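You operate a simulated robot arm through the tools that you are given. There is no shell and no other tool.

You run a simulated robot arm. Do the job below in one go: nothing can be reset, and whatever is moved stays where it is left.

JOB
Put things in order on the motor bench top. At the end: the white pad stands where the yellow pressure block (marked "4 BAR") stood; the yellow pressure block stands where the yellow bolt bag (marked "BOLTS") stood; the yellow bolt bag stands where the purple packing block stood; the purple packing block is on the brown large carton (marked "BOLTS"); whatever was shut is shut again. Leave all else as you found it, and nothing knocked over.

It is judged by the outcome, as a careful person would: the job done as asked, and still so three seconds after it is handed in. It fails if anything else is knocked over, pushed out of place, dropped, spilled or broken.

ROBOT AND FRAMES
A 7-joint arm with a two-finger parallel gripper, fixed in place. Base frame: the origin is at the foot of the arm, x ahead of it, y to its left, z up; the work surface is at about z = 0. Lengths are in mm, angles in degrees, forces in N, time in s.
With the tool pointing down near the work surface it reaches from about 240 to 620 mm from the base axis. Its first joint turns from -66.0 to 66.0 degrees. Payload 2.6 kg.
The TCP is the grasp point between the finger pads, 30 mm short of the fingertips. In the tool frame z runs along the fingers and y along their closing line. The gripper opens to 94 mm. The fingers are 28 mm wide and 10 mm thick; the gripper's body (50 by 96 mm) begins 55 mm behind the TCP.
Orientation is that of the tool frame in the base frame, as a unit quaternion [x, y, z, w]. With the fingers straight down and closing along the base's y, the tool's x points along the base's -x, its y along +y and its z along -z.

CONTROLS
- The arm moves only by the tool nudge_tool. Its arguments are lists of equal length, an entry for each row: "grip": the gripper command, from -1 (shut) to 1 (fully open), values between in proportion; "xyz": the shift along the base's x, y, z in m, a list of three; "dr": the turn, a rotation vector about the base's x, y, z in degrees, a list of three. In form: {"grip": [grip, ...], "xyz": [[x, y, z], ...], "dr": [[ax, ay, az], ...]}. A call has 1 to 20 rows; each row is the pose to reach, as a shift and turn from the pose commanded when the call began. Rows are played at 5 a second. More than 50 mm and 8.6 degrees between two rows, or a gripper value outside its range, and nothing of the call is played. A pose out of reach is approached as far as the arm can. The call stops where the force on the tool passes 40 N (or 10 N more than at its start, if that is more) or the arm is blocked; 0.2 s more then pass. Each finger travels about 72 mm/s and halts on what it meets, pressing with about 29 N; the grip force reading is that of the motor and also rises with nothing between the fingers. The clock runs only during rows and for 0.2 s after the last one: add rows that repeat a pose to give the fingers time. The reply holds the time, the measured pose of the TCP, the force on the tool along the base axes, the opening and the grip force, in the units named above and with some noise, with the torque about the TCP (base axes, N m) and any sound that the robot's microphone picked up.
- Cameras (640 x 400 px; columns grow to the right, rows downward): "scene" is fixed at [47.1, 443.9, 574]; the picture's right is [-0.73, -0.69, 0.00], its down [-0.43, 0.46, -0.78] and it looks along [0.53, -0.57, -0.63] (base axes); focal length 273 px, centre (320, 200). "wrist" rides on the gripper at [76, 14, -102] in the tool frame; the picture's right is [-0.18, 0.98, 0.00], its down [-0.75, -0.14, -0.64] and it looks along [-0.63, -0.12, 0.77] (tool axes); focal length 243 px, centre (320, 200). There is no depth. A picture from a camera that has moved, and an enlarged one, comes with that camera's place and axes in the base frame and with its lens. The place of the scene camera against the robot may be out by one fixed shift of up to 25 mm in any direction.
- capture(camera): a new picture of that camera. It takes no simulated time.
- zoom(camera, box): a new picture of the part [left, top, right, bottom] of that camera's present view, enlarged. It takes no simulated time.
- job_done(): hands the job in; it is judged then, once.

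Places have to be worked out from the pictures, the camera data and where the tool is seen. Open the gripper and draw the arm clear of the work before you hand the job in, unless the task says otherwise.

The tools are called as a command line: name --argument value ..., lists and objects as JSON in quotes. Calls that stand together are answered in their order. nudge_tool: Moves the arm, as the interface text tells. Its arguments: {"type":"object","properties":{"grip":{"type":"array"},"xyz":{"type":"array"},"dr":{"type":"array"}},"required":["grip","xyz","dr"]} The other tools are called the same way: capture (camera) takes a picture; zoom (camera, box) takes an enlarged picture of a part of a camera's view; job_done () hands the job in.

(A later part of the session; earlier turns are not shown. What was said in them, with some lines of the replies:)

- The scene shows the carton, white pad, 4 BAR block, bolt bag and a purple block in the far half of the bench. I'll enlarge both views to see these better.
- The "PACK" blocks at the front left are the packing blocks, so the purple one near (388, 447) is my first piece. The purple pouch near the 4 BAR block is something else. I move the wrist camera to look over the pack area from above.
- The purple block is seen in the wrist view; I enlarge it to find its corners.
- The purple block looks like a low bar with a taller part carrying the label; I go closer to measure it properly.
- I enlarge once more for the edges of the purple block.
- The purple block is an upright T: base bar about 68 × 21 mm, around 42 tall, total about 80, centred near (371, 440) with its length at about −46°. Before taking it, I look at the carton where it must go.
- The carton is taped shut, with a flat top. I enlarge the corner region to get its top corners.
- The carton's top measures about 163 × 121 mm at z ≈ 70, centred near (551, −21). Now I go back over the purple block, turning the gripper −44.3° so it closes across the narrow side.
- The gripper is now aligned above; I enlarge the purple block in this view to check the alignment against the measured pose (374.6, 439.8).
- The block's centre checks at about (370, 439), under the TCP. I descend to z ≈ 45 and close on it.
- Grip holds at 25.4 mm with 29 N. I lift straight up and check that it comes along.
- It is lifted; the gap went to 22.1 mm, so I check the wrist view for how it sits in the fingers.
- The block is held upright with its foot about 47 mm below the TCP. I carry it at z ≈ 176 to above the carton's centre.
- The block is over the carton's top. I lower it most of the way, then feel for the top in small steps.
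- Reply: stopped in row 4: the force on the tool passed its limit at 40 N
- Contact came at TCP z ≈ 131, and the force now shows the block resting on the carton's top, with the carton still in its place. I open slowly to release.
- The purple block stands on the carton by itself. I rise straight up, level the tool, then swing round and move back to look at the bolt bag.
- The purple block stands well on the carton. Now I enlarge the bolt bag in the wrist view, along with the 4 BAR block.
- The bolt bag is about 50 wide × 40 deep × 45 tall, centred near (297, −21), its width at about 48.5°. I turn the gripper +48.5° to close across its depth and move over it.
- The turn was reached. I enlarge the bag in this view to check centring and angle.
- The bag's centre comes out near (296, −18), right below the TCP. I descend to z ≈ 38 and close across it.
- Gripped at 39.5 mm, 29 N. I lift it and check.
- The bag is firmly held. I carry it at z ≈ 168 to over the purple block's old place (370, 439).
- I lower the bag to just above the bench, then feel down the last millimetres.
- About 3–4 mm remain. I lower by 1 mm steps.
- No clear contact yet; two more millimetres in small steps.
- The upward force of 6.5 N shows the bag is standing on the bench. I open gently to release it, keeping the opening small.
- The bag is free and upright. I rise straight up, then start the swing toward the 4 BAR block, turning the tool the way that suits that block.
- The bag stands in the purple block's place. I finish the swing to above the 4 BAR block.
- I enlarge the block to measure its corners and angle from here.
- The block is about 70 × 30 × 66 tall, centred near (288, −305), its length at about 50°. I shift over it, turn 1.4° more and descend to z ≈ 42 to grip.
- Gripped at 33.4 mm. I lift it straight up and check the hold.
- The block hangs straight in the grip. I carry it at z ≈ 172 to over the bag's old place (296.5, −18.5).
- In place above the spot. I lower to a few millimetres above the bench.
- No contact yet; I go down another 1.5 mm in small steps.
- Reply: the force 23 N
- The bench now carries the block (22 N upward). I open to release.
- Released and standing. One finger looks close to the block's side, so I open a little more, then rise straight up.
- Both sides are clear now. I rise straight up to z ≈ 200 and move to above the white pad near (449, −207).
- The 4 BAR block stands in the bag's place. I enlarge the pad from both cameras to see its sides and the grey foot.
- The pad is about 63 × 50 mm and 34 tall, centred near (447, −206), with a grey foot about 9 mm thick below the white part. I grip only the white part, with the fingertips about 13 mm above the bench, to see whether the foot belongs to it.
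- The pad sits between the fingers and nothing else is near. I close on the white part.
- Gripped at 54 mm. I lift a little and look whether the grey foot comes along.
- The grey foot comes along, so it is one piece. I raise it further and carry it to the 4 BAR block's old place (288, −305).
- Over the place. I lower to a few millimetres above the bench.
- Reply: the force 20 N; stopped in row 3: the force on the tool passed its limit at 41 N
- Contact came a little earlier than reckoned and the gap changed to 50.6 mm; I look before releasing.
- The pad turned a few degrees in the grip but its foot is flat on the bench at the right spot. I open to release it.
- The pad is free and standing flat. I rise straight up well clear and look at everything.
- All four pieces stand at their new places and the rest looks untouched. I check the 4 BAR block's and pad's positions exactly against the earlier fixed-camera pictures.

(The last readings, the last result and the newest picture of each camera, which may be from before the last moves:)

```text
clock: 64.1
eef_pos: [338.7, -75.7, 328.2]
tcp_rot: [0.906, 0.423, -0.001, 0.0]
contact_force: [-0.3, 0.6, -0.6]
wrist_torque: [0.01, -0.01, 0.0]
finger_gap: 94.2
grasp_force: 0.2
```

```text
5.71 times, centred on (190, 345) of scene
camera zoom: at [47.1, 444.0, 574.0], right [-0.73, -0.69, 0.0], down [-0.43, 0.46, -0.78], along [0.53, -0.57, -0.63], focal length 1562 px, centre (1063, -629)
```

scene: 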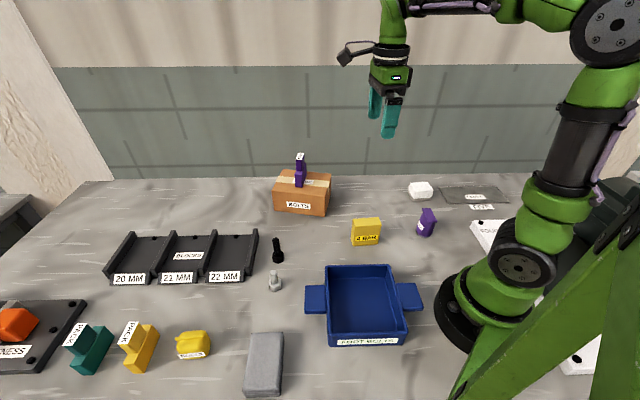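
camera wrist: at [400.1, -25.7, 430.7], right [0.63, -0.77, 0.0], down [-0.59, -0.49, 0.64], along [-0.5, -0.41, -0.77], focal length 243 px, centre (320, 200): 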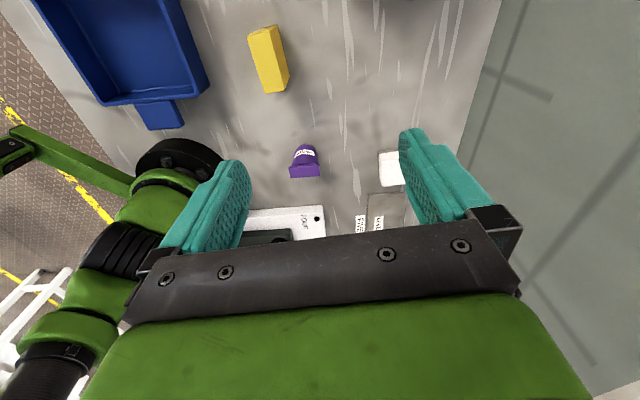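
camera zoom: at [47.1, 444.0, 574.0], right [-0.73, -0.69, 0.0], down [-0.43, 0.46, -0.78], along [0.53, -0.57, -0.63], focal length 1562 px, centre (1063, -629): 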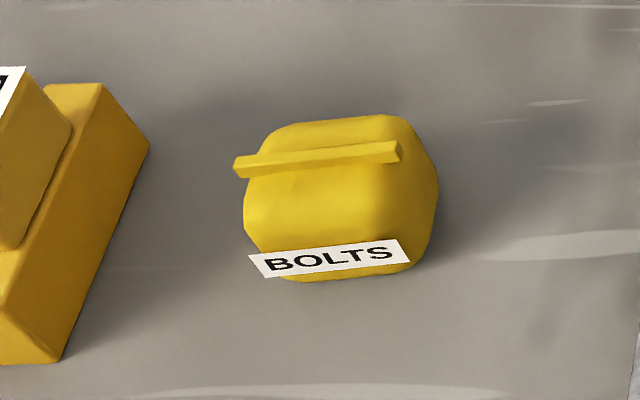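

Against the earlier pictures, the pad and bag match to within about 3 mm, but the 4 BAR block stands some 12 mm too far along its length. It is easy to put right, so I go back over it to shift it.

nudge_tool --grip '[1, 1, 1, 1, 1, 1, 1]' --xyz '[[-0.01, 0.015, 0], [-0.02, 0.03, 0], [-0.03, 0.045, -0.03], [-0.0385, 0.0585, -0.07], [-0.0385, 0.0585, -0.115], [-0.0385, 0.0585, -0.15], [-0.0385, 0.0585, -0.15]]' --dr '[[0, 0, 0], [0, 0, 0], [0, 0, 0], [0, 0, 0], [0, 0, 0], [0, 0, 0], [0, 0, 0]]'

capture --camera "wrist"

zoom --camera "wrist" --box '[260, 40, 380, 160]'

```text
clock: 65.7
eef_pos: [298.6, -17.2, 176.0]
tcp_rot: [0.906, 0.423, -0.001, 0.001]
contact_force: [0.6, 0.0, -0.7]
wrist_torque: [-0.01, -0.01, 0.01]
finger_gap: 94.3
grasp_force: 0.1
```

```text
taken
camera wrist: at [359.8, 33.1, 278.8], right [0.63, -0.77, 0.0], down [-0.59, -0.49, 0.64], along [-0.5, -0.41, -0.77], focal length 243 px, centre (320, 200)
```

wrist: 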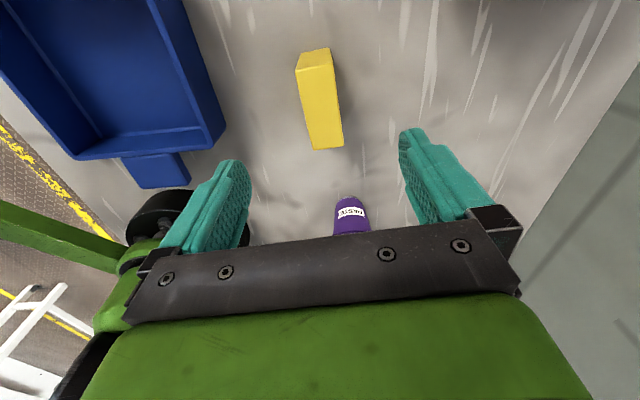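

```text
3.33 times, centred on (320, 100) of wrist
camera zoom: at [359.8, 33.1, 278.8], right [0.63, -0.77, 0.0], down [-0.59, -0.49, 0.64], along [-0.5, -0.41, -0.77], focal length 809 px, centre (320, 533)
```

zoom: 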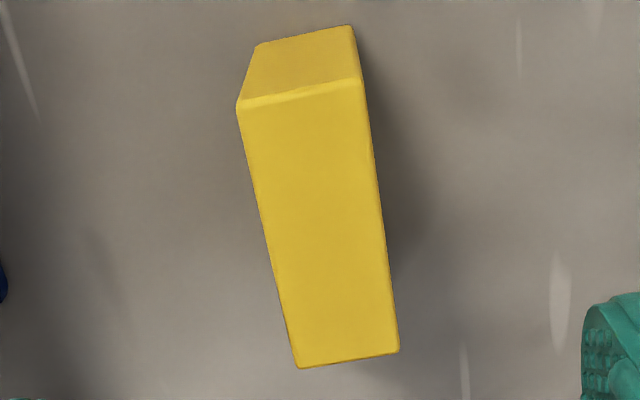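

The block is right below the TCP (centre about (301, −17)). I descend and grip it again.

nudge_tool --grip '[0.7, 0.6, 0.6, 0.6, 0.6, -1, -1, -1, -1]' --xyz '[[0.001, 0, -0.04], [0.001, 0, -0.08], [0.001, 0, -0.115], [0.001, 0, -0.134], [0.001, 0, -0.134], [0.001, 0, -0.134], [0.001, 0, -0.134], [0.001, 0, -0.134], [0.001, 0, -0.134]]' --dr '[[0, 0, 0], [0, 0, 0], [0, 0, 0], [0, 0, 0], [0, 0, 0], [0, 0, 0], [0, 0, 0], [0, 0, 0], [0, 0, 0]]'

capture --camera "wrist"

```text
clock: 67.7
eef_pos: [301.0, -16.6, 42.5]
tcp_rot: [0.906, 0.424, -0.001, 0.0]
contact_force: [-0.5, 0.1, 0.6]
wrist_torque: [0.0, 0.0, -0.01]
finger_gap: 33.8
grasp_force: 29.3
```

```text
taken
camera wrist: at [362.6, 33.4, 144.6], right [0.63, -0.77, 0.0], down [-0.59, -0.49, 0.64], along [-0.5, -0.41, -0.77], focal length 243 px, centre (320, 200)
```

wrist: 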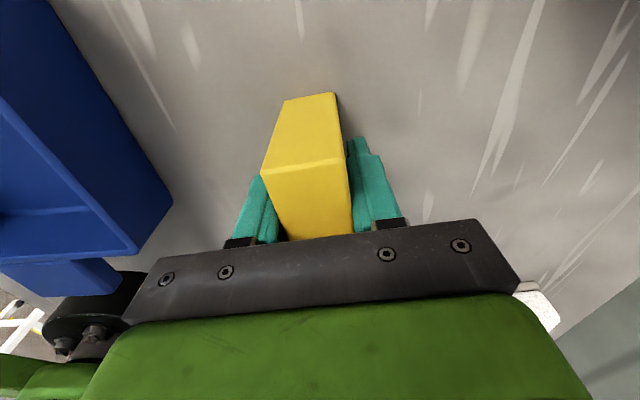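

Gripped. I lift it 15 mm, shift it by (−7, −8) mm, and come back down to just above the bench.

nudge_tool --grip '[-1, -1, -1, -1, -1, -1, -1]' --xyz '[[0, 0, 0.008], [0, 0, 0.015], [-0.0035, -0.004, 0.015], [-0.007, -0.008, 0.015], [-0.007, -0.008, 0.008], [-0.007, -0.008, 0.0025], [-0.007, -0.008, 0.0025]]' --dr '[[0, 0, 0], [0, 0, 0], [0, 0, 0], [0, 0, 0], [0, 0, 0], [0, 0, 0], [0, 0, 0]]'

nudge_tool --grip '[-1, -1, -1, -1]' --xyz '[[0, 0, -0.0008], [0, 0, -0.0016], [0, 0, -0.0024], [0, 0, -0.0024]]' --dr '[[0, 0, 0], [0, 0, 0], [0, 0, 0], [0, 0, 0]]'

```text
clock: 69.3
eef_pos: [294.4, -23.7, 45.0]
tcp_rot: [0.906, 0.422, 0.0, 0.0]
contact_force: [-0.1, -0.8, -0.6]
wrist_torque: [-0.02, -0.03, 0.01]
finger_gap: 33.5
grasp_force: 29.3
```

```text
clock: 70.3
eef_pos: [294.4, -24.6, 41.0]
tcp_rot: [0.906, 0.423, -0.001, 0.0]
contact_force: [-0.6, -0.2, -0.4]
wrist_torque: [-0.02, -0.03, -0.02]
finger_gap: 33.4
grasp_force: 29.5
```

Not quite down yet; a few tenths of a millimetre more, checking for contact.

nudge_tool --grip '[-1, -1, -1]' --xyz '[[0, 0, -0.0005], [0, 0, -0.0009], [0, 0, -0.0009]]' --dr '[[0, 0, 0], [0, 0, 0], [0, 0, 0]]'

```text
clock: 71.1
eef_pos: [292.2, -24.3, 41.9]
tcp_rot: [0.906, 0.423, -0.001, 0.0]
contact_force: [-0.9, -0.4, 2.5]
wrist_torque: [-0.04, 0.04, -0.04]
finger_gap: 33.5
grasp_force: 28.8
```

The force turned upward (2.5 N), so it touches the bench. I open slowly and check.

nudge_tool --grip '[-0.25, -0.15, -0.05, 0.1, 0.3, 0.5, 0.7, 0.7]' --xyz '[[0, 0, 0], [0, 0, 0], [0, 0, 0], [0, 0, 0], [0, 0, 0], [0, 0, 0], [0, 0, 0], [0, 0, 0]]' --dr '[[0, 0, 0], [0, 0, 0], [0, 0, 0], [0, 0, 0], [0, 0, 0], [0, 0, 0], [0, 0, 0], [0, 0, 0]]'

capture --camera "wrist"

```text
clock: 72.9
eef_pos: [293.5, -23.5, 41.1]
tcp_rot: [0.907, 0.422, 0.0, 0.001]
contact_force: [-0.1, -0.7, 0.5]
wrist_torque: [0.01, -0.02, 0.0]
finger_gap: 80.0
grasp_force: 0.1
```

```text
taken
camera wrist: at [354.9, 26.0, 144.2], right [0.63, -0.77, 0.0], down [-0.59, -0.49, 0.64], along [-0.5, -0.41, -0.77], focal length 243 px, centre (320, 200)
```

wrist: 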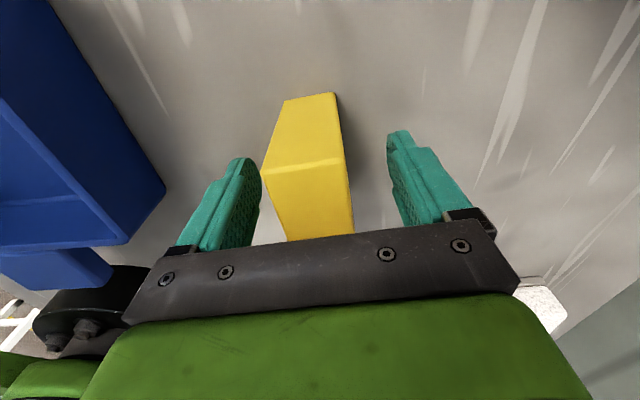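

The block is free with clearance on both sides. I rise straight up and draw the arm clear, then take a last look at everything.

nudge_tool --grip '[0.7, 0.7, 0.7, 0.8, 1, 1, 1, 1, 1, 1, 1]' --xyz '[[0, 0, 0.03], [0, 0, 0.07], [0, 0, 0.11], [0, 0, 0.155], [0, 0, 0.2], [0, 0, 0.24], [0.02, -0.005, 0.27], [0.04, -0.01, 0.29], [0.06, -0.015, 0.3], [0.08, -0.02, 0.3], [0.08, -0.02, 0.3]]' --dr '[[0, 0, 0], [0, 0, 0], [0, 0, 0], [0, 0, 0], [0, 0, 0], [0, 0, 0], [0, 0, 0], [0, 0, 0], [0, 0, 0], [0, 0, 0], [0, 0, 0]]'

capture --camera "scene"

zoom --camera "scene" --box '[345, 215, 400, 255]'

zoom --camera "scene" --box '[260, 150, 500, 300]'

zoom --camera "scene" --box '[0, 220, 300, 400]'

```text
clock: 75.3
eef_pos: [374.4, -45.1, 343.0]
tcp_rot: [0.907, 0.422, -0.001, 0.001]
contact_force: [-0.7, 0.9, -0.1]
wrist_torque: [0.01, 0.01, 0.02]
finger_gap: 94.2
grasp_force: 0.0
```

```text
taken
```

scene: 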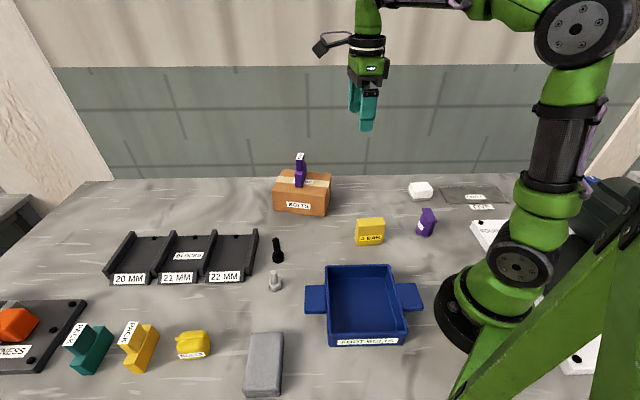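

```text
10.00 times, centred on (372, 235) of scene
camera zoom: at [47.1, 443.9, 574.0], right [-0.73, -0.69, 0.0], down [-0.43, 0.46, -0.78], along [0.53, -0.57, -0.63], focal length 2734 px, centre (-205, -150)
```

zoom: 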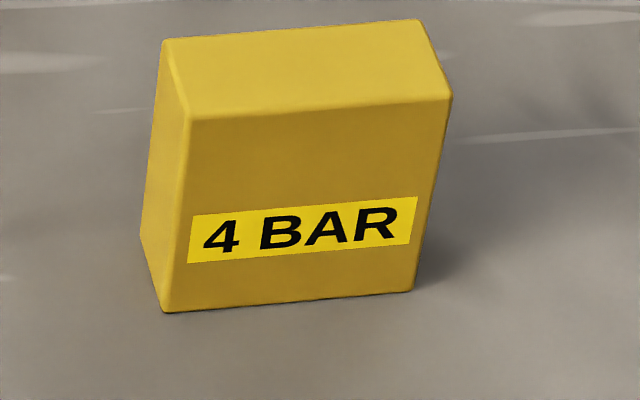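

```text
2.67 times, centred on (380, 225) of scene
camera zoom: at [47.1, 443.9, 574.0], right [-0.73, -0.69, 0.0], down [-0.43, 0.46, -0.78], along [0.53, -0.57, -0.63], focal length 729 px, centre (160, 133)
```

zoom: 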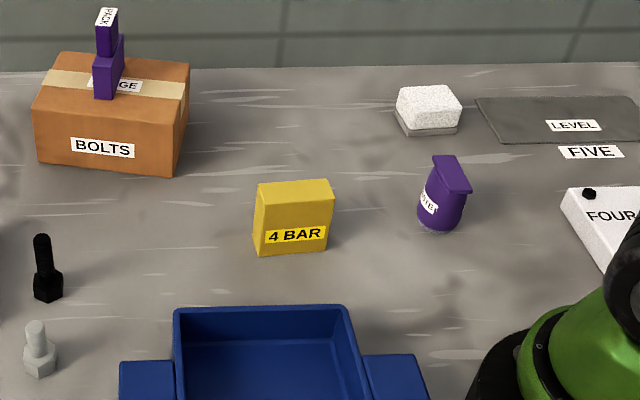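

```text
2.13 times, centred on (150, 310) of scene
camera zoom: at [47.1, 443.9, 574.0], right [-0.73, -0.69, 0.0], down [-0.43, 0.46, -0.78], along [0.53, -0.57, -0.63], focal length 583 px, centre (683, -35)
```

zoom: 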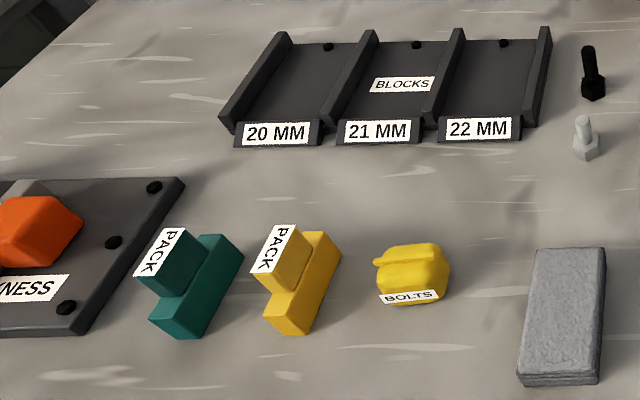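

The block now lines up with the bag's old place to within a few millimetres. The carton, tray, bolts and other blocks are exactly as in the first pictures. Nothing was opened, the gripper is open and the arm is clear, so I hand the job in.

job_done

```text
The job is handed in.
```

The bench is in order as asked, and I have handed the job in. No verdict came back.

| Piece | Where it stands now | Match to the old spot (from the fixed-camera pictures) |
|---|---|---|
| White pad | Where the 4 BAR block stood | About 2–3 mm; it turned a few degrees in the grip and stands slightly rotated |
| Yellow 4 BAR block | Where the bolt bag stood | About 2–3 mm, after I regripped it to correct an offset of about 12 mm |
| Yellow bolt bag | Where the purple packing block stood | About 3 mm |
| Purple packing block | On the carton, near the middle of its top | Not applicable |

- **Grey foot of the pad:** it lifted together with the white part, so I treated the two as one piece.
- **Everything else:** the carton, blue tray, bolts and other blocks look the same as in the first pictures, and nothing was knocked over. The carton was taped shut throughout, and I did not need to open anything.
- **Force limit:** the arm hit its 40 N limit twice while setting down, once with the purple block on the carton and once with the pad on the bench. In both cases the piece ended up standing upright and nothing around it shifted.

The gripper is open and the arm is raised clear of the bench.
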